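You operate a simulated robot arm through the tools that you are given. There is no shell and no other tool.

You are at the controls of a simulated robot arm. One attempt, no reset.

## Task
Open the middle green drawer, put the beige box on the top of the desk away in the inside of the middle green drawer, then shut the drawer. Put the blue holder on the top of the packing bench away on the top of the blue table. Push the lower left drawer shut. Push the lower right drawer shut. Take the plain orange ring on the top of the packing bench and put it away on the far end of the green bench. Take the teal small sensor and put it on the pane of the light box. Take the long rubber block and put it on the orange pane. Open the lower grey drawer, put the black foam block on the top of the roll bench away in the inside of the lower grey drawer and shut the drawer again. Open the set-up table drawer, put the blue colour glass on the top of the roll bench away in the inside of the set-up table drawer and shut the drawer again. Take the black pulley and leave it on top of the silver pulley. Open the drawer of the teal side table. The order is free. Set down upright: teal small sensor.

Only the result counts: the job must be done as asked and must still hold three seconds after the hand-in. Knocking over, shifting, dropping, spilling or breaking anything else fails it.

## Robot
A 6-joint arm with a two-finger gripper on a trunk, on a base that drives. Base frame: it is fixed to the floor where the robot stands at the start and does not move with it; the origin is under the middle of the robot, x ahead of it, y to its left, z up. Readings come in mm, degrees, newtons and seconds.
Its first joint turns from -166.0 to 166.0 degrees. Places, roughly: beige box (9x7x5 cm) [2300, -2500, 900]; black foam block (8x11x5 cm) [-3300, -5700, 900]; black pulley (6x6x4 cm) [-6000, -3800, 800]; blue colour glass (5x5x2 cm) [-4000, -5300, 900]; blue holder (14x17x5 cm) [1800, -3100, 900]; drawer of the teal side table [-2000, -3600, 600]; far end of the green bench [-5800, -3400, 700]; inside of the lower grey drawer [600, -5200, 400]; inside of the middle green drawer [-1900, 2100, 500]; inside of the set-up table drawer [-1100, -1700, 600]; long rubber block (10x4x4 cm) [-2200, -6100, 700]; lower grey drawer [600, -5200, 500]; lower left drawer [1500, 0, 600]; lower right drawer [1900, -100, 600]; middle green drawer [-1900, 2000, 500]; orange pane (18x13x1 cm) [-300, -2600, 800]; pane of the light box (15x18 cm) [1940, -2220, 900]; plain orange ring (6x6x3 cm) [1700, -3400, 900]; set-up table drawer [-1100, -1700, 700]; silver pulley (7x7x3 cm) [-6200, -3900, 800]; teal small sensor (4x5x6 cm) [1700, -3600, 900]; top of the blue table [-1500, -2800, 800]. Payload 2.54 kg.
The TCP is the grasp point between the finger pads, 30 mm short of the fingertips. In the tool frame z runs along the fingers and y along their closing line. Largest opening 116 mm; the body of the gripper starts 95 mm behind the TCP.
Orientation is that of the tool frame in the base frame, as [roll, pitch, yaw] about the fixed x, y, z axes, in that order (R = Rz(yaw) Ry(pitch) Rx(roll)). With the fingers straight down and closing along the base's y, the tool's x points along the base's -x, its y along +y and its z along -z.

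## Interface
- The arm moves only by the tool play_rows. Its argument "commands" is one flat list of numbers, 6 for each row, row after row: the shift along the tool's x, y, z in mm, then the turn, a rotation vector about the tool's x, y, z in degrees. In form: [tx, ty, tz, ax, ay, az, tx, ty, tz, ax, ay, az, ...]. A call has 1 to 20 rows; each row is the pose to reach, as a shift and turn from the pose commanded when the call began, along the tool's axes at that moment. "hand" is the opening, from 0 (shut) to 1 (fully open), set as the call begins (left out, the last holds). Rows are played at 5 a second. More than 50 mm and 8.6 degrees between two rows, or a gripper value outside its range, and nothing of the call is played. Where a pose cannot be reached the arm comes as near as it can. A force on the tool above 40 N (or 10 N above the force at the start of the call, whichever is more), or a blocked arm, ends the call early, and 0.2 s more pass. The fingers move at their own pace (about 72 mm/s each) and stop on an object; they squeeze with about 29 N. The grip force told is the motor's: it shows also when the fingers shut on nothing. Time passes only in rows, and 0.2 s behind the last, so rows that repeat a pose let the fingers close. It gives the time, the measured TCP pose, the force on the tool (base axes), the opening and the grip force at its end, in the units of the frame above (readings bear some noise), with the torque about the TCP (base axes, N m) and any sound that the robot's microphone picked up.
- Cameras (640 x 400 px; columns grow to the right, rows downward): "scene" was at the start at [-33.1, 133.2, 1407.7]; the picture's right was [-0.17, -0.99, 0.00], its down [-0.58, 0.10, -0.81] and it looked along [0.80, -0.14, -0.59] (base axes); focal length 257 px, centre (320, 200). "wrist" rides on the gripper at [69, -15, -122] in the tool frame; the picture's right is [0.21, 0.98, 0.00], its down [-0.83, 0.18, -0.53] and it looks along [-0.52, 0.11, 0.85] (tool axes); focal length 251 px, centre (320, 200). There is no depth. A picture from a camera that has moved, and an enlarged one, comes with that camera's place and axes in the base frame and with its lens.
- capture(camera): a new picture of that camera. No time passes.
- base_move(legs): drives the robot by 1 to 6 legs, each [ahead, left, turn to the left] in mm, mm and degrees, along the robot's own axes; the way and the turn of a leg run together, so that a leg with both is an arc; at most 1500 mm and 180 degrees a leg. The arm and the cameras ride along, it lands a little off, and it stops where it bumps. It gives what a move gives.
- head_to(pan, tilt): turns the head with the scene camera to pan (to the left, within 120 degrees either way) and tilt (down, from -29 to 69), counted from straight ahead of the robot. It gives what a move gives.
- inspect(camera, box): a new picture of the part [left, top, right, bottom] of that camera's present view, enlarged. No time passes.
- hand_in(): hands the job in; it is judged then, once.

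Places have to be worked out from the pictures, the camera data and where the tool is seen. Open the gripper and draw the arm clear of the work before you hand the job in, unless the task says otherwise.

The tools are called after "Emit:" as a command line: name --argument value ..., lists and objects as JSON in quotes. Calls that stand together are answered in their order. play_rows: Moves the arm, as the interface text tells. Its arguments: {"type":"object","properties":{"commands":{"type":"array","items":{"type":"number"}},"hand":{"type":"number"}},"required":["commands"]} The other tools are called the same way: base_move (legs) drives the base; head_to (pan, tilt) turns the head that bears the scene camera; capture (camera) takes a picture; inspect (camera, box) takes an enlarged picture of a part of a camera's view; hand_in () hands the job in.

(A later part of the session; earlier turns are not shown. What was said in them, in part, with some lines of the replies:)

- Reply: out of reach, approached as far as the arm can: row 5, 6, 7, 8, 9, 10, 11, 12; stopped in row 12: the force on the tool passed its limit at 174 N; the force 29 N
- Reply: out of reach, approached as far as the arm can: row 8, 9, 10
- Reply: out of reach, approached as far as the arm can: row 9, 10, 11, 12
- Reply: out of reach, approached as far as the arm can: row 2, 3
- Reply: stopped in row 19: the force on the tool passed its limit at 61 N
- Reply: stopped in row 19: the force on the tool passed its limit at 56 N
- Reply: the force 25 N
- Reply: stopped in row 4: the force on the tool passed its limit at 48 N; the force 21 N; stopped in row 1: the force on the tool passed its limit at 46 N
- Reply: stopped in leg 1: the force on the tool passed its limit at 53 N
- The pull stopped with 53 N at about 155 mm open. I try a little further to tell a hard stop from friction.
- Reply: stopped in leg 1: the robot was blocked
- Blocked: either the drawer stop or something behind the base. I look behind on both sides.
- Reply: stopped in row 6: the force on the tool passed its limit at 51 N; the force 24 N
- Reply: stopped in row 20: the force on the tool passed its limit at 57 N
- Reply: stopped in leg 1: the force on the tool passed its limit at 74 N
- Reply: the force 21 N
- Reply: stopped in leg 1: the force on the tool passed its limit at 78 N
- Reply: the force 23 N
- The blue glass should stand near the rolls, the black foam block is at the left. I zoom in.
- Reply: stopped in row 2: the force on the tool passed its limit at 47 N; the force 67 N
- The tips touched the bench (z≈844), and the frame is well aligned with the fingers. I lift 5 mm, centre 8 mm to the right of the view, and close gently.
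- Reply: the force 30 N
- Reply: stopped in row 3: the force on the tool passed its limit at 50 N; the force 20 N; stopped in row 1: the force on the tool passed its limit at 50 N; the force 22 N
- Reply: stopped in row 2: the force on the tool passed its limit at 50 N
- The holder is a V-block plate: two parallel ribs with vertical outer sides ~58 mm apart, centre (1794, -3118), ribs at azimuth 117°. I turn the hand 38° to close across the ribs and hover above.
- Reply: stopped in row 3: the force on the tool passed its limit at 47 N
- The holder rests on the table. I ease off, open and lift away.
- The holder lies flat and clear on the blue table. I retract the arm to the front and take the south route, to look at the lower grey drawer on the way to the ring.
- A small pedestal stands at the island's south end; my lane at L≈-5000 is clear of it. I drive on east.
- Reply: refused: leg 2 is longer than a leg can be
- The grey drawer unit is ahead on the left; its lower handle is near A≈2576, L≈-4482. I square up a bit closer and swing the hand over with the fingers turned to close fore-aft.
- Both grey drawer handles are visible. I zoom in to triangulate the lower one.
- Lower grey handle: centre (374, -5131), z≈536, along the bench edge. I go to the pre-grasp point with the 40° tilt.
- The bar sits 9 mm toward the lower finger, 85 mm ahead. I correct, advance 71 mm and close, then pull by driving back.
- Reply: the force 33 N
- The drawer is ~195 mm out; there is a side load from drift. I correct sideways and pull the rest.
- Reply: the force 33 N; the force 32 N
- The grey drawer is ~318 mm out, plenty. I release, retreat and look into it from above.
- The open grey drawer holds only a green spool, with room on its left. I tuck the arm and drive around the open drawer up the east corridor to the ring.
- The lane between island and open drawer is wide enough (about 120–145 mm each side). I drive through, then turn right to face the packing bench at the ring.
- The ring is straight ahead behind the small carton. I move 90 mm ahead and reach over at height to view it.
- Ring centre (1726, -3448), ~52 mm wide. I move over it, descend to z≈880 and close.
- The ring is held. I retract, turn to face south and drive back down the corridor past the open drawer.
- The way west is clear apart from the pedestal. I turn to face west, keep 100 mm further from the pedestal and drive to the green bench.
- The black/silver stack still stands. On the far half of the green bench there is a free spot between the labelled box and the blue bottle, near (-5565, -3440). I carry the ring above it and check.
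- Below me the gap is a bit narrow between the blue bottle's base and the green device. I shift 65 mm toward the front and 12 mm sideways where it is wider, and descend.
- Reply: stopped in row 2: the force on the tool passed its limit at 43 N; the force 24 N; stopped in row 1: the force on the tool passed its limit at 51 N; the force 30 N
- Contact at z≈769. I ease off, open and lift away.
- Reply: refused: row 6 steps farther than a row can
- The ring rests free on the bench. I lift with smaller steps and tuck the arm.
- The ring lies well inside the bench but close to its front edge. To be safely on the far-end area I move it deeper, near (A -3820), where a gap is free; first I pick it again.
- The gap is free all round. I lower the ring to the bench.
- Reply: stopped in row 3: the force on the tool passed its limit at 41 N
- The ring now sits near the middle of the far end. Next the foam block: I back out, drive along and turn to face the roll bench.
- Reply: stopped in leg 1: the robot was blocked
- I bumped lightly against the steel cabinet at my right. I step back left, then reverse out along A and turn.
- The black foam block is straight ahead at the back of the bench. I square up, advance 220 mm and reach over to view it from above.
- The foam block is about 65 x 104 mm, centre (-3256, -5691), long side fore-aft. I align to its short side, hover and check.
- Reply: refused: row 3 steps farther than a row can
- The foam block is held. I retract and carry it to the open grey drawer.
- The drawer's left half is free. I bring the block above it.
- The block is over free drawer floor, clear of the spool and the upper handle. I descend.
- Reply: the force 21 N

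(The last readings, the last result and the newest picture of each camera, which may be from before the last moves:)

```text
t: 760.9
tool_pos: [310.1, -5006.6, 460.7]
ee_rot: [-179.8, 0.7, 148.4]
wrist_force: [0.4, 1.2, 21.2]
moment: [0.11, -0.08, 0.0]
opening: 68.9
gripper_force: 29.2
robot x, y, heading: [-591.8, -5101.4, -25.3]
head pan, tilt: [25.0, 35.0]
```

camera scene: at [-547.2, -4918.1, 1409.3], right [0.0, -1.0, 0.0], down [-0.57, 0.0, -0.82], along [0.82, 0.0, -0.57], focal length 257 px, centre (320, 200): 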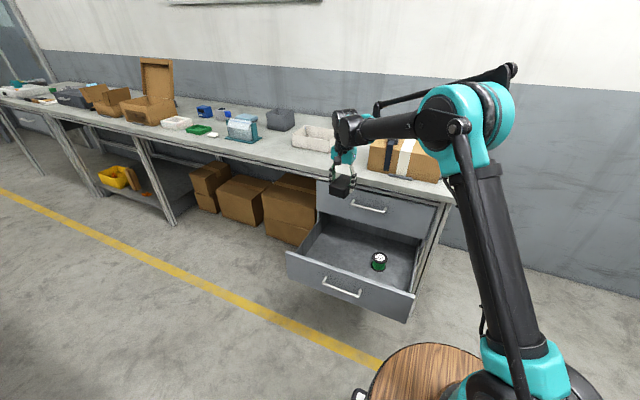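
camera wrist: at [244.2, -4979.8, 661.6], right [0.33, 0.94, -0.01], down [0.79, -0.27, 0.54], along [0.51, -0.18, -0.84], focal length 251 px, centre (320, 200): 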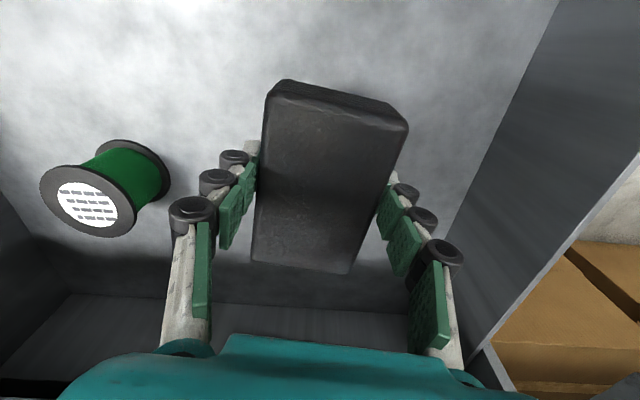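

Contact at z≈461: the block rests on the drawer floor. I release and lift out.

Emit:
play_rows --commands '[0, 0, -1.5, 0, 0, 0, 0, 0, -1.5, 0, 0, 0, 0, 0, -1.5, 0, 0, 0]' --hand 0.82

Emit:
play_rows --commands '[0, 0, -15, 0, 0, 0, 0, 0, -55, 0, 0, 0, 0, 0, -100, 0, 0, 0, 0, 0, -145, 0, 0, 0, 0, 0, -190, 0, 0, 0, 0, 0, -235, 0, 0, 0, 0, 0, -280, 0, 0, 0, 0, 0, -325, 0, 0, 0, 0, 0, -370, 0, 0, 0, 0, 0, -415, 0, 0, 0]'

Emit:
inspect --camera "scene" --box '[260, 120, 440, 300]'

Emit:
capture --camera "wrist"

```text
t: 761.7
tool_pos: [312.4, -5006.7, 462.6]
ee_rot: [-179.7, 0.6, 148.3]
wrist_force: [0.2, 0.2, -0.1]
moment: [0.01, -0.01, 0.01]
opening: 95.1
gripper_force: 0.0
robot x, y, heading: [-587.0, -5101.0, -25.1]
head pan, tilt: [25.0, 35.0]
```

```text
t: 763.9
tool_pos: [309.0, -5001.6, 878.6]
ee_rot: [-179.7, 0.7, 148.2]
wrist_force: [0.3, 0.1, -0.8]
moment: [0.02, 0.02, 0.0]
opening: 95.3
gripper_force: 0.1
robot x, y, heading: [-588.7, -5102.8, -25.1]
head pan, tilt: [25.0, 35.0]
```

```text
2.22 times, centred on (350, 210) of scene
camera zoom: at [-546.9, -4918.1, 1409.2], right [0.0, -1.0, 0.0], down [-0.57, 0.0, -0.82], along [0.82, 0.0, -0.57], focal length 571 px, centre (253, 178)
```

zoom: 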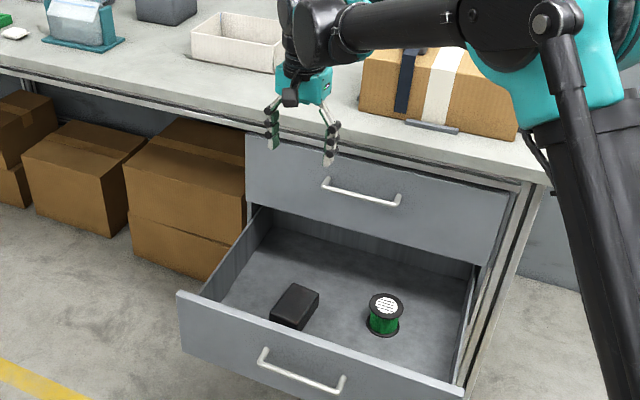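

```text
taken
camera wrist: at [239.9, -4977.9, 1000.1], right [0.33, 0.94, -0.01], down [0.79, -0.27, 0.54], along [0.51, -0.18, -0.84], focal length 251 px, centre (320, 200)
```

wrist: 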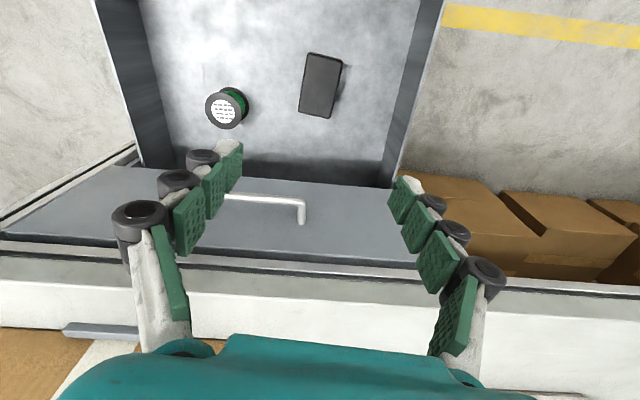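

The foam block lies in the drawer. To shut it I back the base 175 mm, close the hand and bring it tilted in front of the panel, right of the handle.

Emit:
base_move --legs '[[-175, 0, 0]]'

Emit:
play_rows --commands '[8.4, -40.5, 0, -0.2, -3.3, -1.1, 16.9, -80.9, 0, -0.4, -6.7, -2.2, 25.3, -121.4, 0, -0.6, -10, -3.4, 33.7, -161.8, 0, -0.8, -13.3, -4.5, 42.2, -202.3, 0, -1, -16.6, -5.6, 50.6, -242.7, 0, -1.2, -20, -6.7, 50.6, -242.7, 40, -1.2, -20, -6.7, 50.6, -242.7, 80, -1.2, -20, -6.7, 50.6, -242.7, 120, -1.2, -20, -6.7, 50.6, -242.7, 160, -1.2, -20, -6.7, 50.6, -242.7, 200, -1.2, -20, -6.7, 50.6, -242.7, 240, -1.2, -20, -6.7, 50.6, -242.7, 280, -1.2, -20, -6.7, 50.6, -242.7, 318, -1.2, -20, -6.7]' --hand 0

Emit:
capture --camera "wrist"

Emit:
capture --camera "scene"

```text
t: 765.4
tool_pos: [148.5, -4927.5, 877.2]
ee_rot: [-179.8, 0.7, 148.4]
wrist_force: [-0.2, -0.5, -0.5]
moment: [0.01, -0.01, 0.02]
opening: 95.0
gripper_force: 0.0
robot x, y, heading: [-749.3, -5025.4, -25.4]
head pan, tilt: [25.0, 35.0]
```

```text
t: 768.4
tool_pos: [27.2, -5101.0, 606.4]
ee_rot: [-179.6, 20.5, 155.2]
wrist_force: [0.2, 0.4, -0.8]
moment: [0.02, 0.02, -0.01]
opening: 0.0
gripper_force: 28.3
out of reach, approached as far as the arm can: row 12, 13, 14
robot x, y, heading: [-750.0, -5025.5, -25.2]
head pan, tilt: [25.0, 35.0]
```

```text
taken
camera wrist: at [-76.6, -5070.0, 698.3], right [0.23, 0.97, -0.08], down [0.61, -0.08, 0.79], along [0.76, -0.23, -0.61], focal length 251 px, centre (320, 200)
```

wrist: 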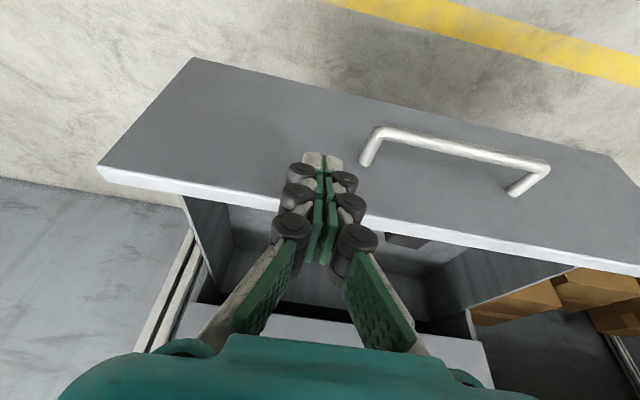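

```text
taken
camera scene: at [-706.7, -4843.1, 1409.3], right [0.0, -1.0, 0.0], down [-0.57, 0.0, -0.82], along [0.82, 0.0, -0.57], focal length 257 px, centre (320, 200)
```

scene: 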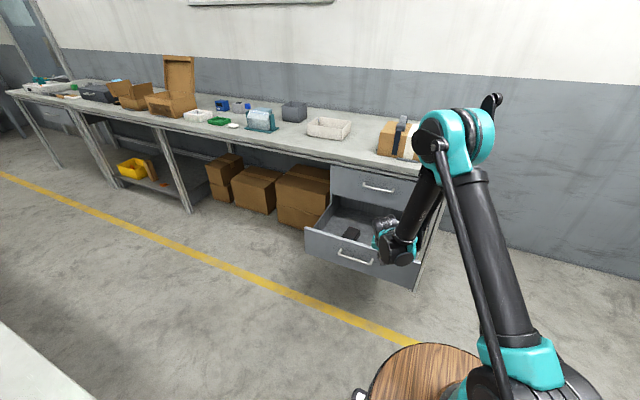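

The tip is at the panel face just beside the handle. I push slowly in two strokes.

Emit:
play_rows --commands '[-9.4, 0, 3.5, 0, 0, 0, -18.7, 0, 7, 0, 0, 0, -28.1, 0, 10.5, 0, 0, 0, -37.5, 0, 14, 0, 0, 0, -46.9, 0, 17.5, 0, 0, 0, -56.2, 0, 21, 0, 0, 0, -65.6, 0, 24.5, 0, 0, 0, -75, 0, 28, 0, 0, 0, -84.3, 0, 31.5, 0, 0, 0, -93.7, 0, 35, 0, 0, 0, -103.1, 0, 38.5, 0, 0, 0, -112.4, 0, 42, 0, 0, 0, -121.8, 0, 45.5, 0, 0, 0, -131.2, 0, 49, 0, 0, 0, -140.6, 0, 52.5, 0, 0, 0, -149.9, 0, 56, 0, 0, 0, -159.3, 0, 59.5, 0, 0, 0, -168.7, 0, 63, 0, 0, 0, -178, 0, 66.5, 0, 0, 0, -187.4, 0, 70, 0, 0, 0]' --hand 0

Emit:
play_rows --commands '[-9.4, 0, 3.5, 0, 0, 0, -18.7, 0, 7, 0, 0, 0, -28.1, 0, 10.5, 0, 0, 0, -37.5, 0, 14, 0, 0, 0, -46.9, 0, 17.5, 0, 0, 0, -56.2, 0, 21, 0, 0, 0, -65.6, 0, 24.5, 0, 0, 0, -75, 0, 28, 0, 0, 0, -84.3, 0, 31.5, 0, 0, 0, -93.7, 0, 35, 0, 0, 0, -103.1, 0, 38.5, 0, 0, 0, -112.4, 0, 42, 0, 0, 0, -121.8, 0, 45.5, 0, 0, 0, -131.2, 0, 49, 0, 0, 0, -140.6, 0, 52.5, 0, 0, 0, -149.9, 0, 56, 0, 0, 0]' --hand 0

Emit:
capture --camera "wrist"

Emit:
capture --camera "scene"

```text
t: 772.6
tool_pos: [210.4, -5189.3, 607.3]
ee_rot: [-179.5, 20.5, 155.2]
wrist_force: [-0.8, 0.3, -0.5]
moment: [-0.02, 0.01, -0.01]
opening: 0.0
gripper_force: 29.1
robot x, y, heading: [-749.9, -5033.0, -25.3]
head pan, tilt: [25.0, 35.0]
```

```text
t: 775.6
tool_pos: [333.9, -5245.7, 607.0]
ee_rot: [-179.5, 20.3, 155.4]
wrist_force: [-3.8, -1.1, -2.1]
moment: [-0.01, -0.41, 0.16]
opening: 0.1
gripper_force: 28.6
robot x, y, heading: [-754.4, -5031.0, -25.1]
head pan, tilt: [25.0, 35.0]
stopped in row 15: the force on the tool passed its limit at 66 N (the readings are from after the stop); the commanded pose is now the measured one
```

```text
taken
camera wrist: at [231.0, -5213.2, 697.6], right [0.23, 0.97, -0.08], down [0.61, -0.08, 0.79], along [0.76, -0.23, -0.61], focal length 251 px, centre (320, 200)
```

wrist: 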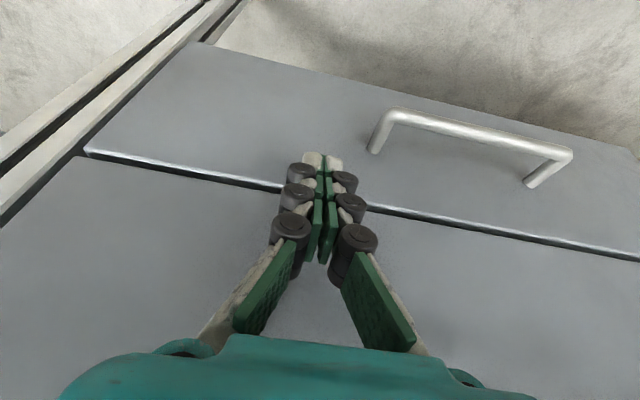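

```text
taken
camera scene: at [-706.9, -4843.1, 1409.3], right [0.0, -1.0, 0.0], down [-0.57, 0.0, -0.82], along [0.82, 0.0, -0.57], focal length 257 px, centre (320, 200)
```

scene: 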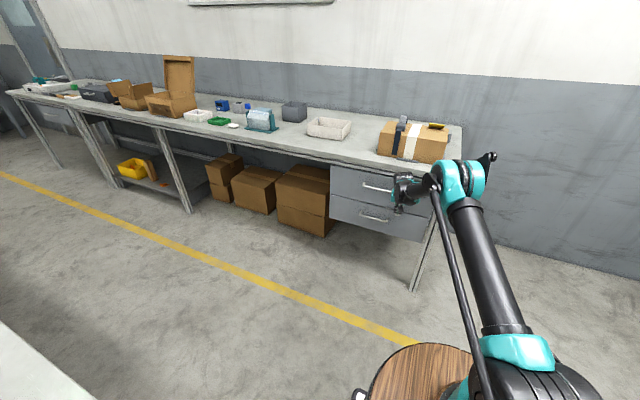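

The grey drawer is shut (stop force at the expected plane). I retract and tuck the arm, then verify.

Emit:
play_rows --commands '[46.9, 0, -17.4, 0, 0, 0, 93.8, 0, -34.7, 0, 0, 0, 113, -17.9, -74, 0, 1.4, 0, 132.1, -35.7, -113.3, 0, 2.7, 0, 151.3, -53.6, -152.6, 0, 4.1, 0, 170.4, -71.5, -191.9, 0, 5.4, 0, 189.6, -89.4, -231.2, 0, 6.8, 0, 208.8, -107.2, -270.5, 0, 8.1, 0, 227.9, -125.1, -309.8, 0, 9.5, 0, 247.1, -143, -349.1, 0, 10.8, 0, 266.2, -160.8, -388.4, 0, 12.2, 0, 285.4, -178.7, -427.7, 0, 13.5, 0, 304.6, -196.6, -467, 0, 14.9, 0, 323.7, -214.4, -506.3, 0, 16.2, 0, 342.9, -232.3, -545.6, 0, 17.6, 0, 362, -250.2, -584.9, 0, 19, 0, 381.2, -268, -624, 0, 20.3, 0]'

Emit:
inspect --camera "scene" --box '[300, 120, 480, 280]'

```text
t: 779.2
tool_pos: [-296.7, -5244.2, 1064.0]
ee_rot: [-179.6, 0.0, 155.3]
wrist_force: [-0.4, 0.2, -0.3]
moment: [0.01, 0.04, 0.0]
opening: 0.0
gripper_force: 28.6
robot x, y, heading: [-750.2, -5023.5, -24.8]
head pan, tilt: [25.0, 35.0]
```

```text
2.50 times, centred on (390, 200) of scene
camera zoom: at [-706.7, -4843.2, 1409.3], right [0.0, -1.0, 0.0], down [-0.57, 0.0, -0.82], along [0.82, 0.0, -0.57], focal length 642 px, centre (145, 200)
```

zoom: 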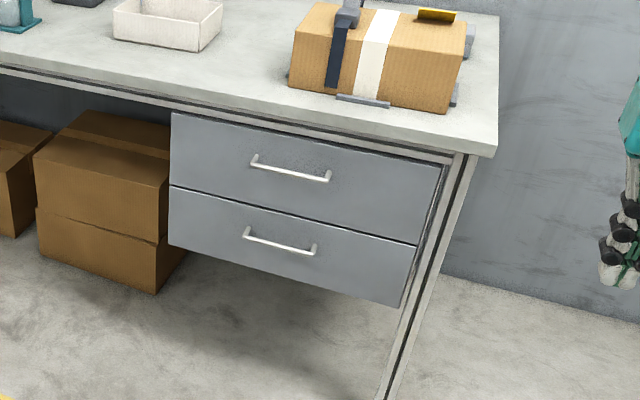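

The lower grey drawer is flush. Last item: the long rubber block on the small table at the south wall. I drive there, keeping clear of the pedestal.

Emit:
base_move --legs '[[0, -390, 0], [-860, 0, 0], [0, 0, -90]]'

Emit:
head_to --pan 0 --tilt 33

Emit:
capture --camera "scene"

```text
t: 789.6
tool_pos: [-1912.2, -5458.6, 1063.3]
ee_rot: [-179.5, 0.0, 64.3]
wrist_force: [0.4, -0.2, -0.3]
moment: [0.01, 0.01, 0.0]
opening: 0.1
gripper_force: 28.9
robot x, y, heading: [-1689.2, -5008.0, -116.2]
head pan, tilt: [25.0, 35.0]
```

```text
t: 790.5
tool_pos: [-1911.2, -5459.7, 1063.0]
ee_rot: [-179.5, 0.0, 64.3]
wrist_force: [0.4, 0.2, 0.8]
moment: [0.01, 0.05, 0.02]
opening: 0.0
gripper_force: 28.8
robot x, y, heading: [-1688.1, -5011.2, -116.2]
head pan, tilt: [0.0, 33.0]
```

```text
taken
camera scene: at [-1539.5, -5047.8, 1412.4], right [-0.9, 0.44, 0.0], down [0.24, 0.49, -0.84], along [-0.37, -0.75, -0.54], focal length 257 px, centre (320, 200)
```

scene: 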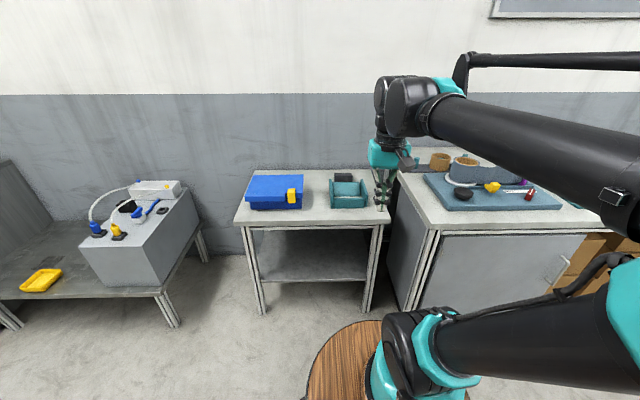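

The rubber block lies behind the teal tray. I advance 260 mm, square up and look from above.

Emit:
base_move --legs '[[270, 0, 1.2]]'

Emit:
play_rows --commands '[-45, 0, 5, 0, 0, 0, -90, 0, 10, 0, 0, 0, -135, 0, 15, 0, 0, 0, -180, 0, 20, 0, 0, 0, -225, 0, 25, 0, 0, 0, -270, 0, 35, 0, 0, 0, -315, 0, 45, 0, 0, 0, -355, 0, 60, 0, 0, 0]' --hand 0.8

Emit:
capture --camera "wrist"

Emit:
inspect --camera "wrist" --box '[230, 110, 400, 270]'

```text
t: 792.4
tool_pos: [-2013.0, -5703.6, 1064.3]
ee_rot: [-179.6, 0.0, 65.8]
wrist_force: [0.2, 0.1, -0.4]
moment: [0.02, -0.02, 0.0]
opening: 0.0
gripper_force: 28.4
robot x, y, heading: [-1801.5, -5248.4, -114.8]
head pan, tilt: [0.0, 33.0]
```

```text
t: 794.2
tool_pos: [-2161.1, -6026.7, 1004.4]
ee_rot: [-179.5, 0.0, 65.8]
wrist_force: [0.7, 0.4, 1.3]
moment: [-0.07, 0.0, -0.02]
opening: 92.9
gripper_force: 0.0
robot x, y, heading: [-1797.0, -5246.8, -114.6]
head pan, tilt: [0.0, 33.0]
```

```text
taken
camera wrist: at [-2145.7, -5957.0, 1127.3], right [0.98, -0.2, -0.01], down [-0.17, -0.83, 0.53], along [-0.12, -0.52, -0.85], focal length 251 px, centre (320, 200)
```

wrist: 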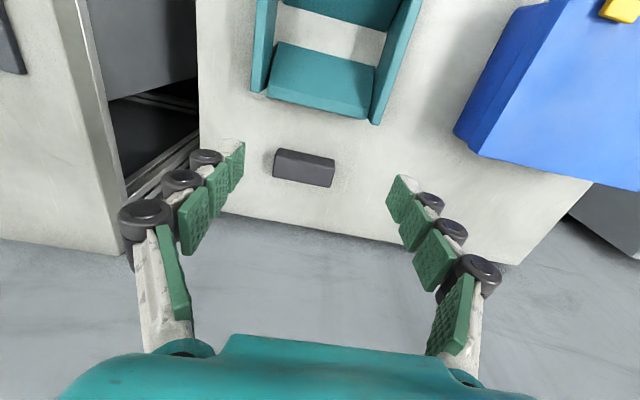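

```text
2.50 times, centred on (315, 190) of wrist
camera zoom: at [-2145.7, -5957.0, 1127.3], right [0.98, -0.2, -0.01], down [-0.17, -0.83, 0.53], along [-0.12, -0.52, -0.85], focal length 629 px, centre (332, 225)
```

zoom: 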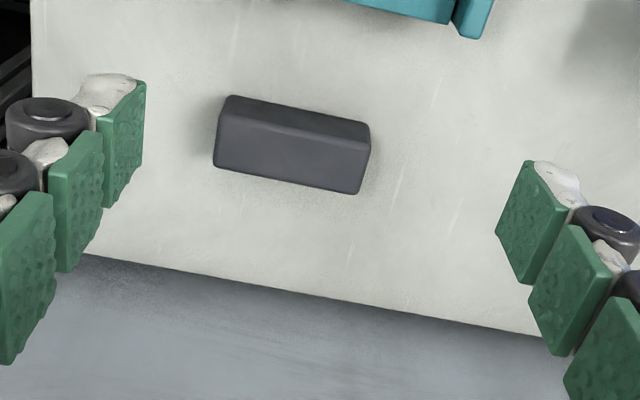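

The rubber block is ~102 x 40 mm, lying crosswise at (-2217, -6137), top z≈730. I turn the hand 88° so the fingers close on its short side and hover above it.

Emit:
play_rows --commands '[-11.2, -0.6, 14, 0, 0, 8, -22.4, -1.1, 28, 0, 0, 16, -33.6, -1.7, 42, 0, 0, 24, -44.8, -2.2, 56, 0, 0, 32, -56, -2.8, 70, 0, 0, 40, -67.2, -3.3, 84, 0, 0, 48, -78.4, -3.9, 98, 0, 0, 56, -89.6, -4.4, 112, 0, 0, 64, -100.8, -5, 126, 0, 0, 72, -112, -5.5, 140, 0, 0, 80, -123.2, -6.1, 154, 0, 0, 87.8]' --hand 0.65

Emit:
capture --camera "wrist"

Emit:
capture --camera "scene"

```text
t: 796.6
tool_pos: [-2218.2, -6136.2, 849.1]
ee_rot: [180.0, 0.6, -22.3]
wrist_force: [-0.2, 0.4, 0.4]
moment: [-0.04, 0.02, -0.03]
opening: 75.5
gripper_force: 0.2
robot x, y, heading: [-1803.6, -5248.7, -114.8]
head pan, tilt: [0.0, 33.0]
```

```text
taken
camera wrist: at [-2146.8, -6148.7, 972.3], right [-0.17, -0.99, 0.0], down [-0.83, 0.14, 0.54], along [-0.53, 0.09, -0.84], focal length 251 px, centre (320, 200)
```

wrist: 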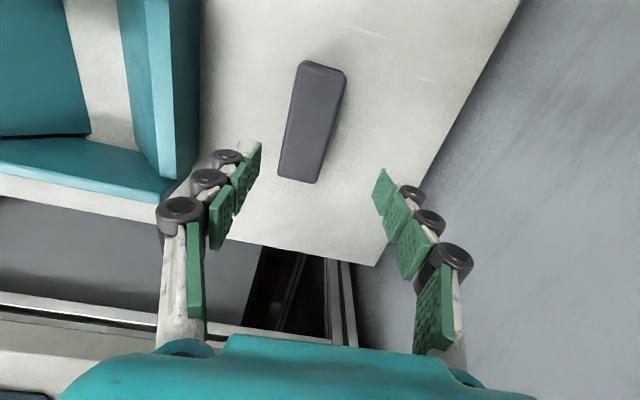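

```text
taken
camera scene: at [-1652.0, -5283.3, 1412.4], right [-0.91, 0.42, 0.0], down [0.23, 0.5, -0.84], along [-0.35, -0.76, -0.54], focal length 257 px, centre (320, 200)
```

scene: 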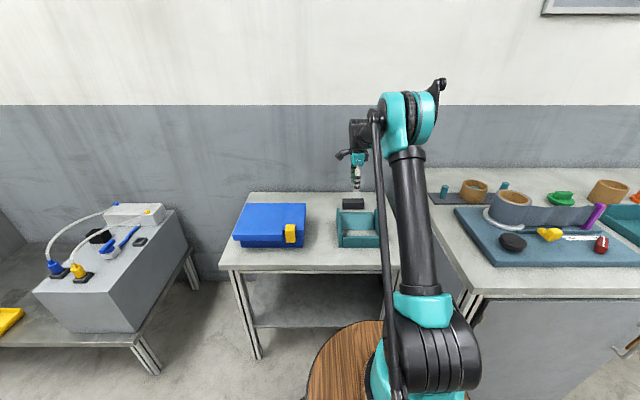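

Emit:
play_rows --commands '[3, -4, 30, 0, 0, 0, 6, -8.5, 60, 0, 0, 0, 6, -8.5, 90, 0, 0, 0, 6, -8.5, 112, 0, 0, 0]' --hand 0.65

Emit:
capture --camera "wrist"

```text
t: 797.8
tool_pos: [-2209.7, -6129.4, 745.0]
ee_rot: [179.8, 0.5, -21.9]
wrist_force: [-3.0, -5.9, 72.0]
moment: [0.18, -0.68, -0.02]
opening: 74.8
gripper_force: 35.2
robot x, y, heading: [-1805.4, -5246.5, -114.7]
head pan, tilt: [0.0, 33.0]
stopped in row 4: the force on the tool passed its limit at 47 N (the readings are from after the stop); the commanded pose is now the measured one
```

```text
taken
camera wrist: at [-2139.7, -6141.3, 867.4], right [-0.17, -0.99, 0.0], down [-0.83, 0.14, 0.54], along [-0.53, 0.09, -0.84], focal length 251 px, centre (320, 200)
```

wrist: 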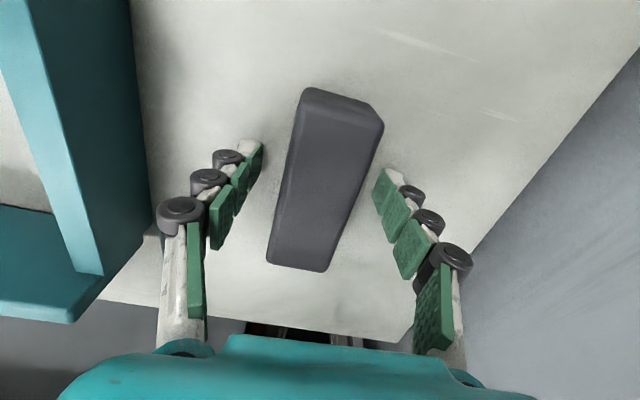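

The fingertips touched the table (so its top is near z≈714). I lift 5 mm and close on the block.

Emit:
play_rows --commands '[0, 0, -3, 0, 0, 0, 0, 0, -6, 0, 0, 0]' --hand 0.65

Emit:
play_rows --commands '[0, 0, 0, 0, 0, 0, 0, 0, 0, 0, 0, 0, 0, 0, 0, 0, 0, 0, 0, 0, 0, 0, 0, 0]' --hand 0

Emit:
capture --camera "wrist"

```text
t: 798.4
tool_pos: [-2209.3, -6130.1, 746.1]
ee_rot: [179.9, 0.6, -21.9]
wrist_force: [-0.4, 0.7, 0.4]
moment: [-0.04, -0.03, 0.04]
opening: 75.9
gripper_force: 0.1
robot x, y, heading: [-1800.7, -5247.1, -114.7]
head pan, tilt: [0.0, 33.0]
```

```text
t: 799.0
tool_pos: [-2209.1, -6128.8, 750.5]
ee_rot: [179.9, 0.5, -22.1]
wrist_force: [2.6, 6.3, 26.4]
moment: [0.26, -0.1, -0.51]
opening: 39.5
gripper_force: 38.4
robot x, y, heading: [-1802.7, -5245.5, -114.7]
head pan, tilt: [0.0, 33.0]
stopped in row 3: the force on the tool passed its limit at 51 N (the readings are from after the stop); the commanded pose is now the measured one
```

```text
taken
camera wrist: at [-2139.5, -6141.9, 872.1], right [-0.17, -0.99, 0.0], down [-0.83, 0.14, 0.54], along [-0.53, 0.09, -0.84], focal length 251 px, centre (320, 200)
```

wrist: 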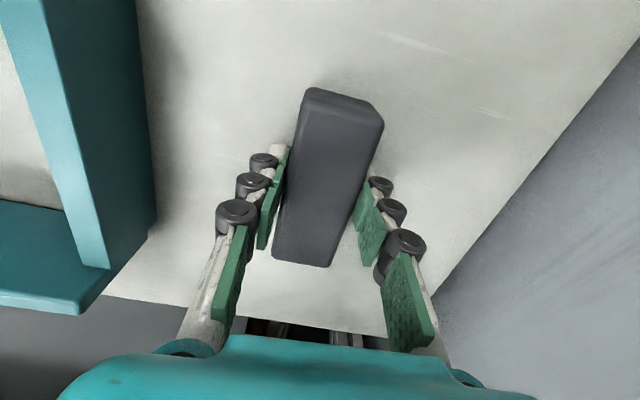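

Gripped at 39.5 mm. I lift it and check.

Emit:
play_rows --commands '[0, 0, -6, 0, 0, 0, 0, 0, -20, 0, 0, 0, 0, 0, -60, 0, 0, 0, 0, 0, -105, 0, 0, 0, 0, 0, -150, 0, 0, 0, 0, 0, -195, 0, 0, 0, 0, 0, -240, 0, 0, 0, 0, 0, -285, 0, 0, 0, 0, 0, -320, 0, 0, 0]'

Emit:
capture --camera "wrist"

```text
t: 801.0
tool_pos: [-2207.9, -6131.6, 1067.3]
ee_rot: [-180.0, 0.4, -22.0]
wrist_force: [-0.1, -0.2, -1.9]
moment: [0.04, 0.02, 0.0]
opening: 39.0
gripper_force: 28.6
robot x, y, heading: [-1803.8, -5248.3, -114.8]
head pan, tilt: [0.0, 33.0]
```

```text
taken
camera wrist: at [-2138.5, -6144.6, 1190.0], right [-0.17, -0.99, 0.0], down [-0.83, 0.14, 0.54], along [-0.53, 0.09, -0.84], focal length 251 px, centre (320, 200)
```

wrist: 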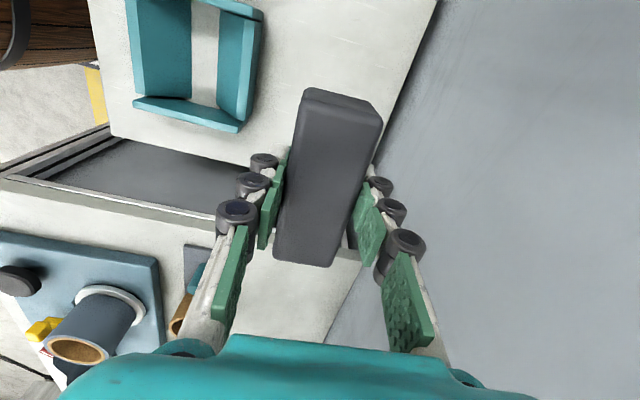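

The rubber block is held. I retract and drive to the east side of the island, facing its orange pane.

Emit:
play_rows --commands '[2.3, -47, 0, 0, 0, 0, 4.6, -94, 0, 0, 0, 0, 6.9, -141, 0, 0, 0, 0, 9.2, -188, 0, 0, 0, 0, 11.5, -235, 0, 0, 0, 0, 13.7, -282, 0, 0, 0, 0, 16, -329, 0, 0, 0, 0, 18.3, -376, 0, 0, 0, 0, 20.6, -423, 0, 0, 0, 0, 22.9, -469, 0, 0, 0, 0]'

Emit:
base_move --legs '[[-310, 0, -0.2], [0, 1290, 0]]'

Emit:
head_to --pan -120 --tilt 25

Emit:
capture --camera "scene"

```text
t: 803.2
tool_pos: [-2012.1, -5703.0, 1069.6]
ee_rot: [180.0, 0.6, -22.0]
wrist_force: [-0.3, -0.4, -1.3]
moment: [0.1, -0.03, 0.02]
opening: 39.0
gripper_force: 29.3
robot x, y, heading: [-1806.1, -5244.7, -114.7]
head pan, tilt: [0.0, 33.0]
```

```text
t: 811.3
tool_pos: [-710.0, -5947.5, 1069.1]
ee_rot: [179.9, 0.5, -20.8]
wrist_force: [0.8, 0.5, -1.3]
moment: [0.0, 0.01, -0.05]
opening: 39.0
gripper_force: 28.8
robot x, y, heading: [-511.9, -5484.8, -113.4]
head pan, tilt: [0.0, 33.0]
```

```text
t: 813.3
tool_pos: [-710.9, -5946.7, 1068.4]
ee_rot: [-180.0, 0.5, -20.8]
wrist_force: [0.3, 0.0, -1.6]
moment: [0.01, -0.01, 0.04]
opening: 39.1
gripper_force: 29.3
robot x, y, heading: [-509.2, -5487.7, -113.6]
head pan, tilt: [-120.0, 25.0]
```

```text
taken
camera scene: at [-379.3, -5365.4, 1425.0], right [0.8, 0.59, 0.0], down [0.25, -0.34, -0.91], along [-0.54, 0.73, -0.42], focal length 257 px, centre (320, 200)
```

scene: 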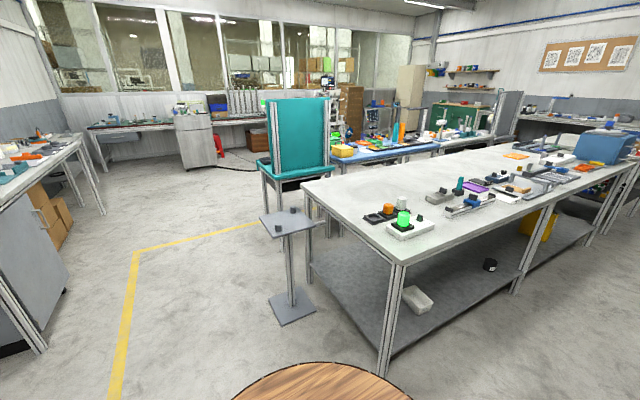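

Emit:
base_move --legs '[[0, 0, -1.5], [-1350, 0, 0], [-1350, 0, 0]]'

Emit:
head_to --pan -90 --tilt 30

Emit:
capture --camera "scene"

```text
t: 826.9
tool_pos: [453.7, -3469.8, 1069.6]
ee_rot: [180.0, 0.5, -23.0]
wrist_force: [0.3, -0.4, -1.0]
moment: [0.02, 0.03, -0.04]
opening: 39.2
gripper_force: 29.0
robot x, y, heading: [674.0, -3015.3, -115.5]
head pan, tilt: [-120.0, 25.0]
```

```text
t: 827.9
tool_pos: [454.4, -3469.7, 1069.6]
ee_rot: [-179.9, 0.5, -22.9]
wrist_force: [-0.3, 0.0, -1.0]
moment: [-0.04, -0.04, -0.01]
opening: 39.2
gripper_force: 29.1
robot x, y, heading: [671.0, -3016.7, -115.6]
head pan, tilt: [-90.0, 30.0]
```

```text
taken
camera scene: at [776.3, -2936.4, 1417.1], right [0.43, 0.9, 0.0], down [0.45, -0.22, -0.87], along [-0.78, 0.37, -0.5], focal length 257 px, centre (320, 200)
```

scene: 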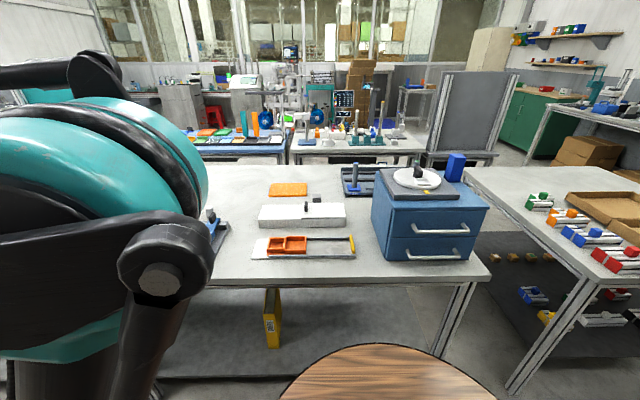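

The orange pane lies ahead on the island behind the white box. I turn right to face the island and look.

Emit:
base_move --legs '[[0, 0, -89.5]]'

Emit:
head_to --pan 0 --tilt 35

Emit:
capture --camera "scene"

Emit:
inspect --camera "scene" --box '[230, 140, 420, 260]'

```text
t: 832.1
tool_pos: [219.0, -2799.3, 1069.1]
ee_rot: [-179.9, 0.5, -113.2]
wrist_force: [0.3, -1.0, -1.4]
moment: [-0.01, -0.02, -0.02]
opening: 39.2
gripper_force: 28.8
robot x, y, heading: [672.0, -3016.3, 154.3]
head pan, tilt: [-90.0, 30.0]
```

```text
t: 833.7
tool_pos: [219.1, -2799.5, 1069.6]
ee_rot: [180.0, 0.5, -113.2]
wrist_force: [-0.2, 0.1, -1.4]
moment: [0.01, -0.01, 0.01]
opening: 38.9
gripper_force: 28.7
robot x, y, heading: [669.8, -3012.4, 154.4]
head pan, tilt: [0.0, 35.0]
```

```text
taken
camera scene: at [634.3, -3167.7, 1409.3], right [0.44, 0.9, 0.0], down [0.52, -0.25, -0.82], along [-0.74, 0.36, -0.57], focal length 257 px, centre (320, 200)
```

scene: 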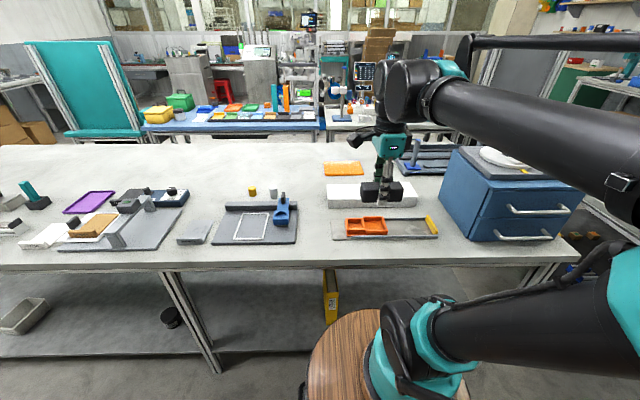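

```text
3.33 times, centred on (325, 200) of scene
camera zoom: at [634.3, -3167.7, 1409.3], right [0.44, 0.9, 0.0], down [0.52, -0.25, -0.82], along [-0.74, 0.36, -0.57], focal length 857 px, centre (303, 200)
```

zoom: 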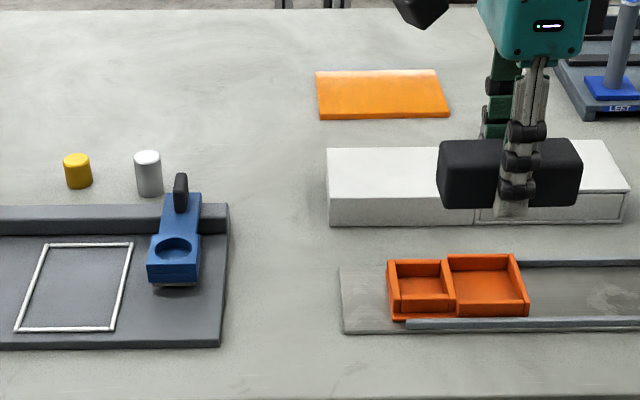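

The pane's centre is near A≈815, L≈-2475. I move 30 mm ahead and extend the arm over the white box at height to view the pane.

Emit:
base_move --legs '[[30, 0, 0.6]]'

Emit:
play_rows --commands '[0, 45, 0, 0, 0, 0, 1, 90, 0, 0, 0, 0, 1, 135, 0, 0, 0, 0, 2, 180, 0, 0, 0, 0, 2, 225, 0, 0, 0, 0, 3, 270, 0, 0, 0, 0, 3, 315, 0, 0, 0, 0, 4, 360, 0, 0, 0, 0, 4, 400, 0, 0, 0, 0]'

Emit:
capture --camera "wrist"

Emit:
inspect --camera "scene" --box '[230, 100, 430, 260]'

```text
t: 834.6
tool_pos: [190.2, -2789.8, 1069.4]
ee_rot: [180.0, 0.5, -112.5]
wrist_force: [0.0, -0.5, -1.9]
moment: [0.04, 0.01, -0.01]
opening: 39.2
gripper_force: 28.6
robot x, y, heading: [642.1, -3007.4, 154.8]
head pan, tilt: [0.0, 35.0]
```

```text
t: 836.6
tool_pos: [-185.2, -2640.0, 1066.9]
ee_rot: [179.9, 0.5, -112.6]
wrist_force: [1.2, 0.0, -0.6]
moment: [0.06, 0.1, 0.05]
opening: 39.3
gripper_force: 29.2
robot x, y, heading: [645.0, -3005.7, 154.6]
head pan, tilt: [0.0, 35.0]
```

```text
taken
camera wrist: at [-198.1, -2712.3, 1189.2], right [-0.98, 0.18, 0.0], down [0.15, 0.83, 0.54], along [0.1, 0.53, -0.84], focal length 251 px, centre (320, 200)
```

wrist: 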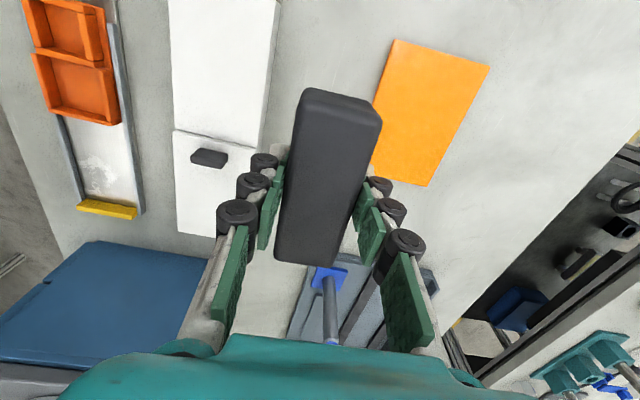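

```text
2.50 times, centred on (330, 180) of scene
camera zoom: at [609.4, -3155.6, 1409.3], right [0.42, 0.91, 0.0], down [0.52, -0.24, -0.82], along [-0.74, 0.35, -0.57], focal length 642 px, centre (295, 250)
```

zoom: 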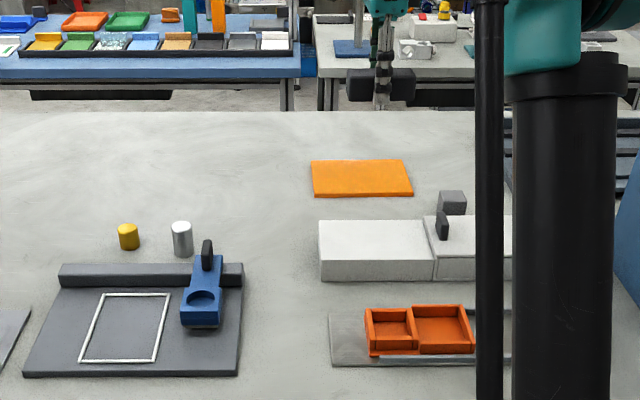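

The pane measures 128 x 178 mm with top z≈830, centre (-310, -2589), aligned with the block. I move over its centre and descend.

Emit:
play_rows --commands '[0, 45, 0, 0, 0, 0, 0, 90, 0, 0, 0, 0, 0.7, 134.6, 0, 0, 0, 0, 0.7, 134.6, 45, 0, 0, 0, 0.7, 134.6, 90, 0, 0, 0, 0.7, 134.6, 130, 0, 0, 0, 0.7, 134.6, 165, 0, 0, 0]'

Emit:
capture --camera "wrist"

Emit:
inspect --camera "scene" --box '[260, 100, 420, 220]'

```text
t: 838.2
tool_pos: [-306.4, -2591.5, 903.4]
ee_rot: [180.0, 0.6, -112.5]
wrist_force: [-0.3, -0.2, -1.2]
moment: [0.03, 0.02, -0.03]
opening: 39.1
gripper_force: 29.0
robot x, y, heading: [643.2, -3004.2, 154.8]
head pan, tilt: [0.0, 35.0]
```

```text
taken
camera wrist: at [-320.5, -2662.6, 1026.9], right [-0.98, 0.18, 0.0], down [0.15, 0.83, 0.54], along [0.1, 0.53, -0.84], focal length 251 px, centre (320, 200)
```

wrist: 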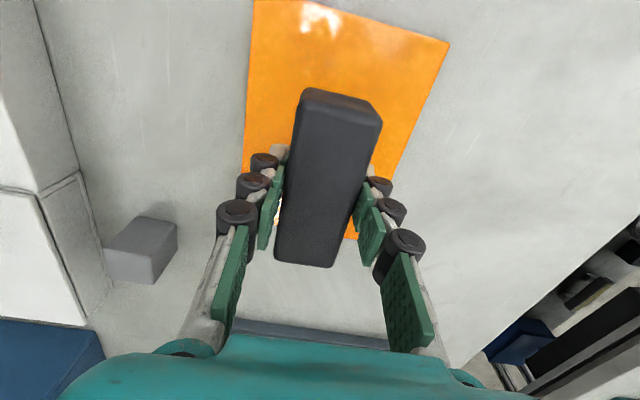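

```text
3.33 times, centred on (340, 160) of scene
camera zoom: at [609.1, -3155.4, 1409.3], right [0.42, 0.91, 0.0], down [0.52, -0.24, -0.82], along [-0.74, 0.35, -0.57], focal length 857 px, centre (253, 333)
```

zoom: 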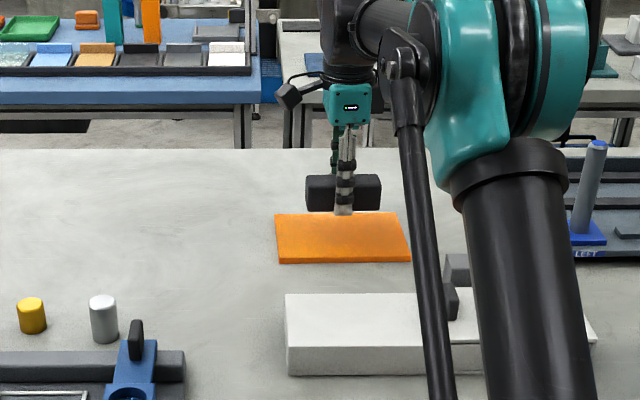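

Centred over the pane. I lower in small steps until contact.

Emit:
play_rows --commands '[0, 0, 7, 0, 0, 0, 0, 0, 14, 0, 0, 0, 0, 0, 21, 0, 0, 0, 0, 0, 26, 0, 0, 0]'

Emit:
play_rows --commands '[0, 0, 2.5, 0, 0, 0, 0, 0, 5, 0, 0, 0]'

Emit:
play_rows --commands '[0, 0, 2.5, 0, 0, 0, 0, 0, 5, 0, 0, 0]'

```text
t: 839.2
tool_pos: [-306.4, -2590.6, 878.0]
ee_rot: [180.0, 0.5, -112.5]
wrist_force: [0.2, 0.5, -2.1]
moment: [0.02, 0.0, 0.0]
opening: 39.1
gripper_force: 28.7
robot x, y, heading: [643.2, -3003.5, 154.7]
head pan, tilt: [0.0, 35.0]
```

```text
t: 839.8
tool_pos: [-306.1, -2588.6, 873.5]
ee_rot: [-180.0, 0.5, -112.5]
wrist_force: [0.8, -0.7, -1.5]
moment: [0.04, 0.06, 0.01]
opening: 39.2
gripper_force: 28.7
robot x, y, heading: [641.0, -3002.2, 154.8]
head pan, tilt: [0.0, 35.0]
```

```text
t: 840.4
tool_pos: [-305.6, -2589.6, 866.8]
ee_rot: [-180.0, 0.6, -112.6]
wrist_force: [-0.9, -1.1, -2.0]
moment: [-0.01, -0.02, -0.01]
opening: 39.2
gripper_force: 28.5
robot x, y, heading: [644.5, -3002.6, 154.6]
head pan, tilt: [0.0, 35.0]
```

Emit:
play_rows --commands '[0, 0, 2, 0, 0, 0, 0, 0, 4, 0, 0, 0]'

Emit:
play_rows --commands '[0, 0, 2, 0, 0, 0, 0, 0, 4, 0, 0, 0]'

Emit:
play_rows --commands '[0, 0, 2, 0, 0, 0, 0, 0, 4, 0, 0, 0]'

Emit:
inspect --camera "scene" --box '[260, 100, 420, 220]'

```text
t: 841.0
tool_pos: [-305.8, -2589.2, 863.3]
ee_rot: [180.0, 0.5, -112.4]
wrist_force: [0.5, 0.3, -1.1]
moment: [0.03, 0.03, 0.0]
opening: 39.2
gripper_force: 29.3
robot x, y, heading: [643.9, -3004.2, 154.9]
head pan, tilt: [0.0, 35.0]
```

```text
t: 841.6
tool_pos: [-304.9, -2589.4, 860.8]
ee_rot: [180.0, 0.5, -112.5]
wrist_force: [0.4, -0.7, -0.3]
moment: [0.0, 0.02, -0.01]
opening: 39.0
gripper_force: 29.3
robot x, y, heading: [643.5, -3004.1, 155.2]
head pan, tilt: [0.0, 35.0]
```

```text
t: 842.2
tool_pos: [-305.7, -2589.5, 859.3]
ee_rot: [179.9, 0.5, -112.6]
wrist_force: [4.2, -0.2, 13.9]
moment: [-0.2, -0.18, 0.05]
opening: 39.2
gripper_force: 28.6
robot x, y, heading: [642.6, -3002.1, 154.6]
head pan, tilt: [0.0, 35.0]
stopped in row 2: the force on the tool passed its limit at 44 N (the readings are from after the stop); the commanded pose is now the measured one
```

```text
3.33 times, centred on (340, 160) of scene
camera zoom: at [609.6, -3155.7, 1409.3], right [0.42, 0.91, 0.0], down [0.52, -0.24, -0.82], along [-0.74, 0.35, -0.57], focal length 857 px, centre (253, 333)
```

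zoom: 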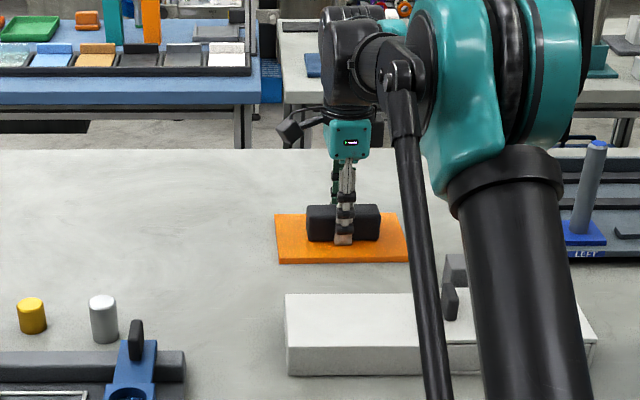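

The block rests on the pane's centre. I ease off, open and lift straight up, then draw the arm back.

Emit:
play_rows --commands '[0, 0, -1.2, 0, 0, 0, 0, 0, -1.2, 0, 0, 0, 0, 0, -1.2, 0, 0, 0]' --hand 0.52

Emit:
play_rows --commands '[0, 0, -15, 0, 0, 0, 0, 0, -50, 0, 0, 0, 0, 0, -95, 0, 0, 0, 0, 0, -140, 0, 0, 0, 0, 0, -185, 0, 0, 0, 0, -40, -205, 0, 0, 0, 0, -85, -210, 0, 0, 0, 0, -130, -210, 0, 0, 0, 0, -175, -210, 0, 0, 0, 0, -220, -210, 0, 0, 0, 0, -265, -210, 0, 0, 0, 0, -310, -210, 0, 0, 0, 0, -355, -210, 0, 0, 0, 0, -400, -210, 0, 0, 0, 0, -445, -210, 0, 0, 0, 0, -490, -210, 0, 0, 0, 0, -530, -210, 0, 0, 0]'

Emit:
inspect --camera "scene" --box '[240, 100, 440, 240]'

```text
t: 843.0
tool_pos: [-307.3, -2589.3, 859.5]
ee_rot: [179.9, 0.5, -112.6]
wrist_force: [0.0, -0.5, -0.8]
moment: [-0.03, -0.02, 0.03]
opening: 60.4
gripper_force: 0.1
robot x, y, heading: [646.0, -3005.8, 154.7]
head pan, tilt: [0.0, 35.0]
```

```text
t: 846.6
tool_pos: [182.2, -2792.8, 1068.2]
ee_rot: [179.9, 0.6, -112.4]
wrist_force: [-1.3, -0.2, -0.2]
moment: [-0.03, -0.02, -0.02]
opening: 60.3
gripper_force: 0.0
robot x, y, heading: [641.6, -3007.8, 154.8]
head pan, tilt: [0.0, 35.0]
```

```text
2.86 times, centred on (340, 170) of scene
camera zoom: at [608.6, -3155.3, 1409.3], right [0.42, 0.91, 0.0], down [0.52, -0.24, -0.82], along [-0.74, 0.35, -0.57], focal length 734 px, centre (263, 286)
```

zoom: 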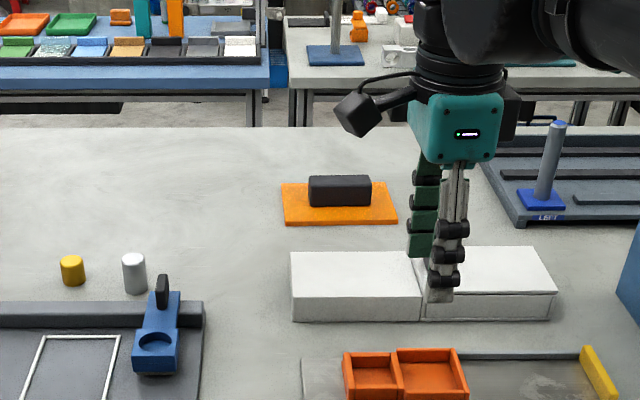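

Everything asked is placed. Before handing in I look over to the light box to make sure the sensor still stands upright.

Emit:
head_to --pan -120 --tilt 20

Emit:
capture --camera "scene"

```text
t: 848.6
tool_pos: [182.8, -2792.8, 1068.7]
ee_rot: [180.0, 0.6, -112.5]
wrist_force: [0.2, -0.4, -1.0]
moment: [-0.03, 0.01, 0.04]
opening: 60.1
gripper_force: 0.1
robot x, y, heading: [644.6, -3004.6, 154.6]
head pan, tilt: [-120.0, 20.0]
```

```text
taken
camera scene: at [765.1, -3139.5, 1433.1], right [0.57, -0.82, 0.0], down [-0.28, -0.2, -0.94], along [0.77, 0.54, -0.34], focal length 257 px, centre (320, 200)
```

scene: 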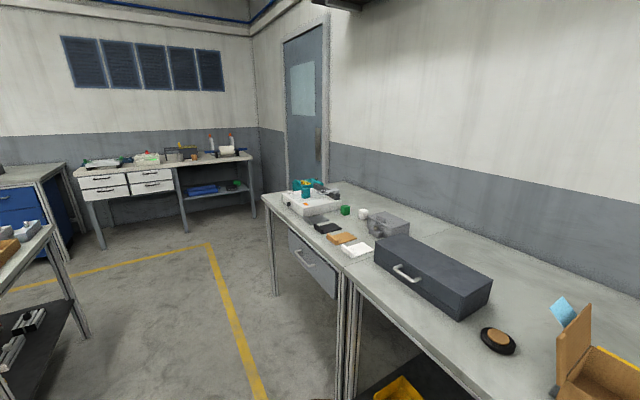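

Emit:
inspect --camera "scene" --box '[250, 160, 390, 260]'

Emit:
inspect --camera "scene" --box '[60, 140, 270, 260]'

```text
4.00 times, centred on (320, 210) of scene
camera zoom: at [765.1, -3139.5, 1433.1], right [0.57, -0.82, 0.0], down [-0.28, -0.2, -0.94], along [0.77, 0.54, -0.34], focal length 1028 px, centre (320, 160)
```

zoom: 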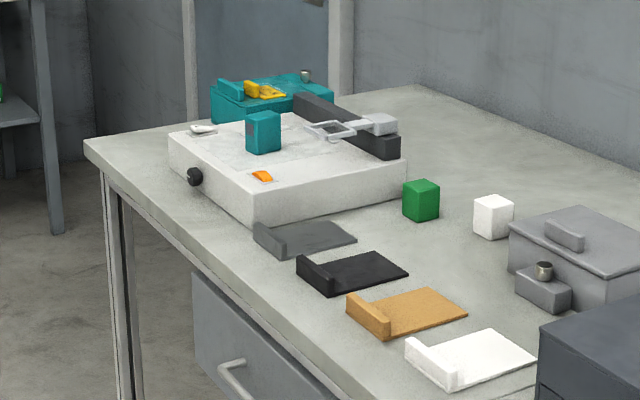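

```text
3.05 times, centred on (165, 200) of scene
camera zoom: at [765.1, -3139.5, 1433.1], right [0.57, -0.82, 0.0], down [-0.28, -0.2, -0.94], along [0.77, 0.54, -0.34], focal length 783 px, centre (792, 200)
```

zoom: 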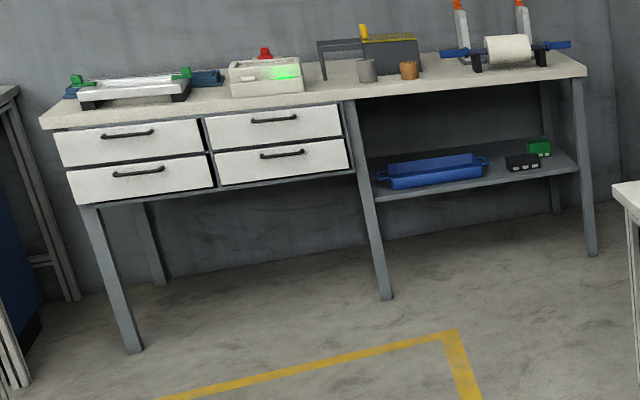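

The sensor stands upright. I zoom closer on the two lower drawers to be sure they are flush.

Emit:
inspect --camera "scene" --box '[70, 168, 185, 215]'

```text
5.57 times, centred on (128, 192) of scene
camera zoom: at [765.1, -3139.5, 1433.1], right [0.57, -0.82, 0.0], down [-0.28, -0.2, -0.94], along [0.77, 0.54, -0.34], focal length 1430 px, centre (1391, 247)
```

zoom: 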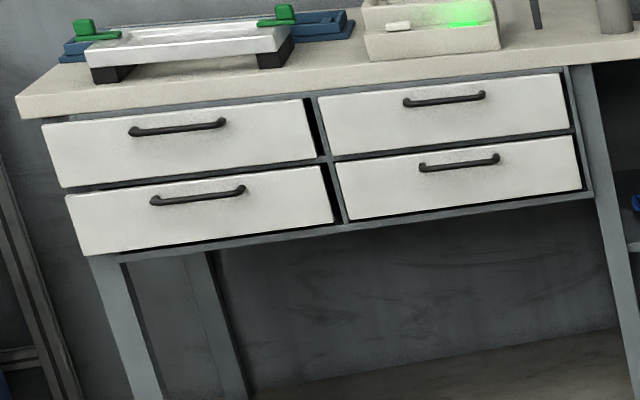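

All four drawers are flush and the sensor is upright. I open the gripper fully, back the base a little from the island, and hand in.

Emit:
play_rows --commands '[0, 0, -10, 0, 0, 0, 0, 0, -20, 0, 0, 0, 0, 0, -20, 0, 0, 0, 0, 0, -20, 0, 0, 0]' --hand 1

Emit:
base_move --legs '[[-50, 0, 0]]'

```text
t: 849.6
tool_pos: [182.9, -2793.9, 1088.5]
ee_rot: [179.9, 0.5, -112.6]
wrist_force: [0.4, 0.2, 0.0]
moment: [-0.05, 0.03, 0.02]
opening: 115.9
gripper_force: 0.0
robot x, y, heading: [643.8, -3001.3, 155.1]
head pan, tilt: [-120.0, 20.0]
```

```text
t: 850.5
tool_pos: [227.0, -2812.8, 1087.4]
ee_rot: [179.9, 0.5, -112.6]
wrist_force: [-1.3, 0.1, 0.1]
moment: [-0.01, -0.01, 0.02]
opening: 115.9
gripper_force: 0.0
robot x, y, heading: [689.7, -3024.1, 154.7]
head pan, tilt: [-120.0, 20.0]
```

The arm is clear and the gripper is open; all the tasks are done and checked, so I hand the job in.

Emit:
hand_in

```text
The job is handed in.
```

I finished every task on the list and handed the job in. No result from the judging has come back yet. The drawers, stack and placements were checked with the cameras as I finished each one.

| Task | Where it ended up |
|---|---|
| Beige box | Flat in the middle green drawer, to the right of its two bottles; drawer shut flush |
| Blue holder | On the blue table, between the orange tray and the green box |
| Lower left and lower right drawers | Both pushed shut; checked flush again just before handing in |
| Plain orange ring | On the far half of the green bench, well in from the edge |
| Teal small sensor | Upright on the light box pane; checked again just before handing in |
| Long rubber block | Centred on the orange pane |
| Black foam block | Flat in the lower grey drawer, beside the spool; drawer shut flush |
| Blue colour glass | Flat in the set-up table drawer; drawer shut |
| Black pulley | Centred on top of the silver pulley |
| Teal side table drawer | Open to its stop |

**One bump:** while leaving the green bench, the base touched the steel cabinet beside it and stopped. The cabinet stayed upright and the things on it looked undisturbed, but I could not measure whether it shifted slightly.

**Contents of shut drawers:** I did not reopen any drawer after pushing it shut, so I have not seen whether the items standing inside moved.
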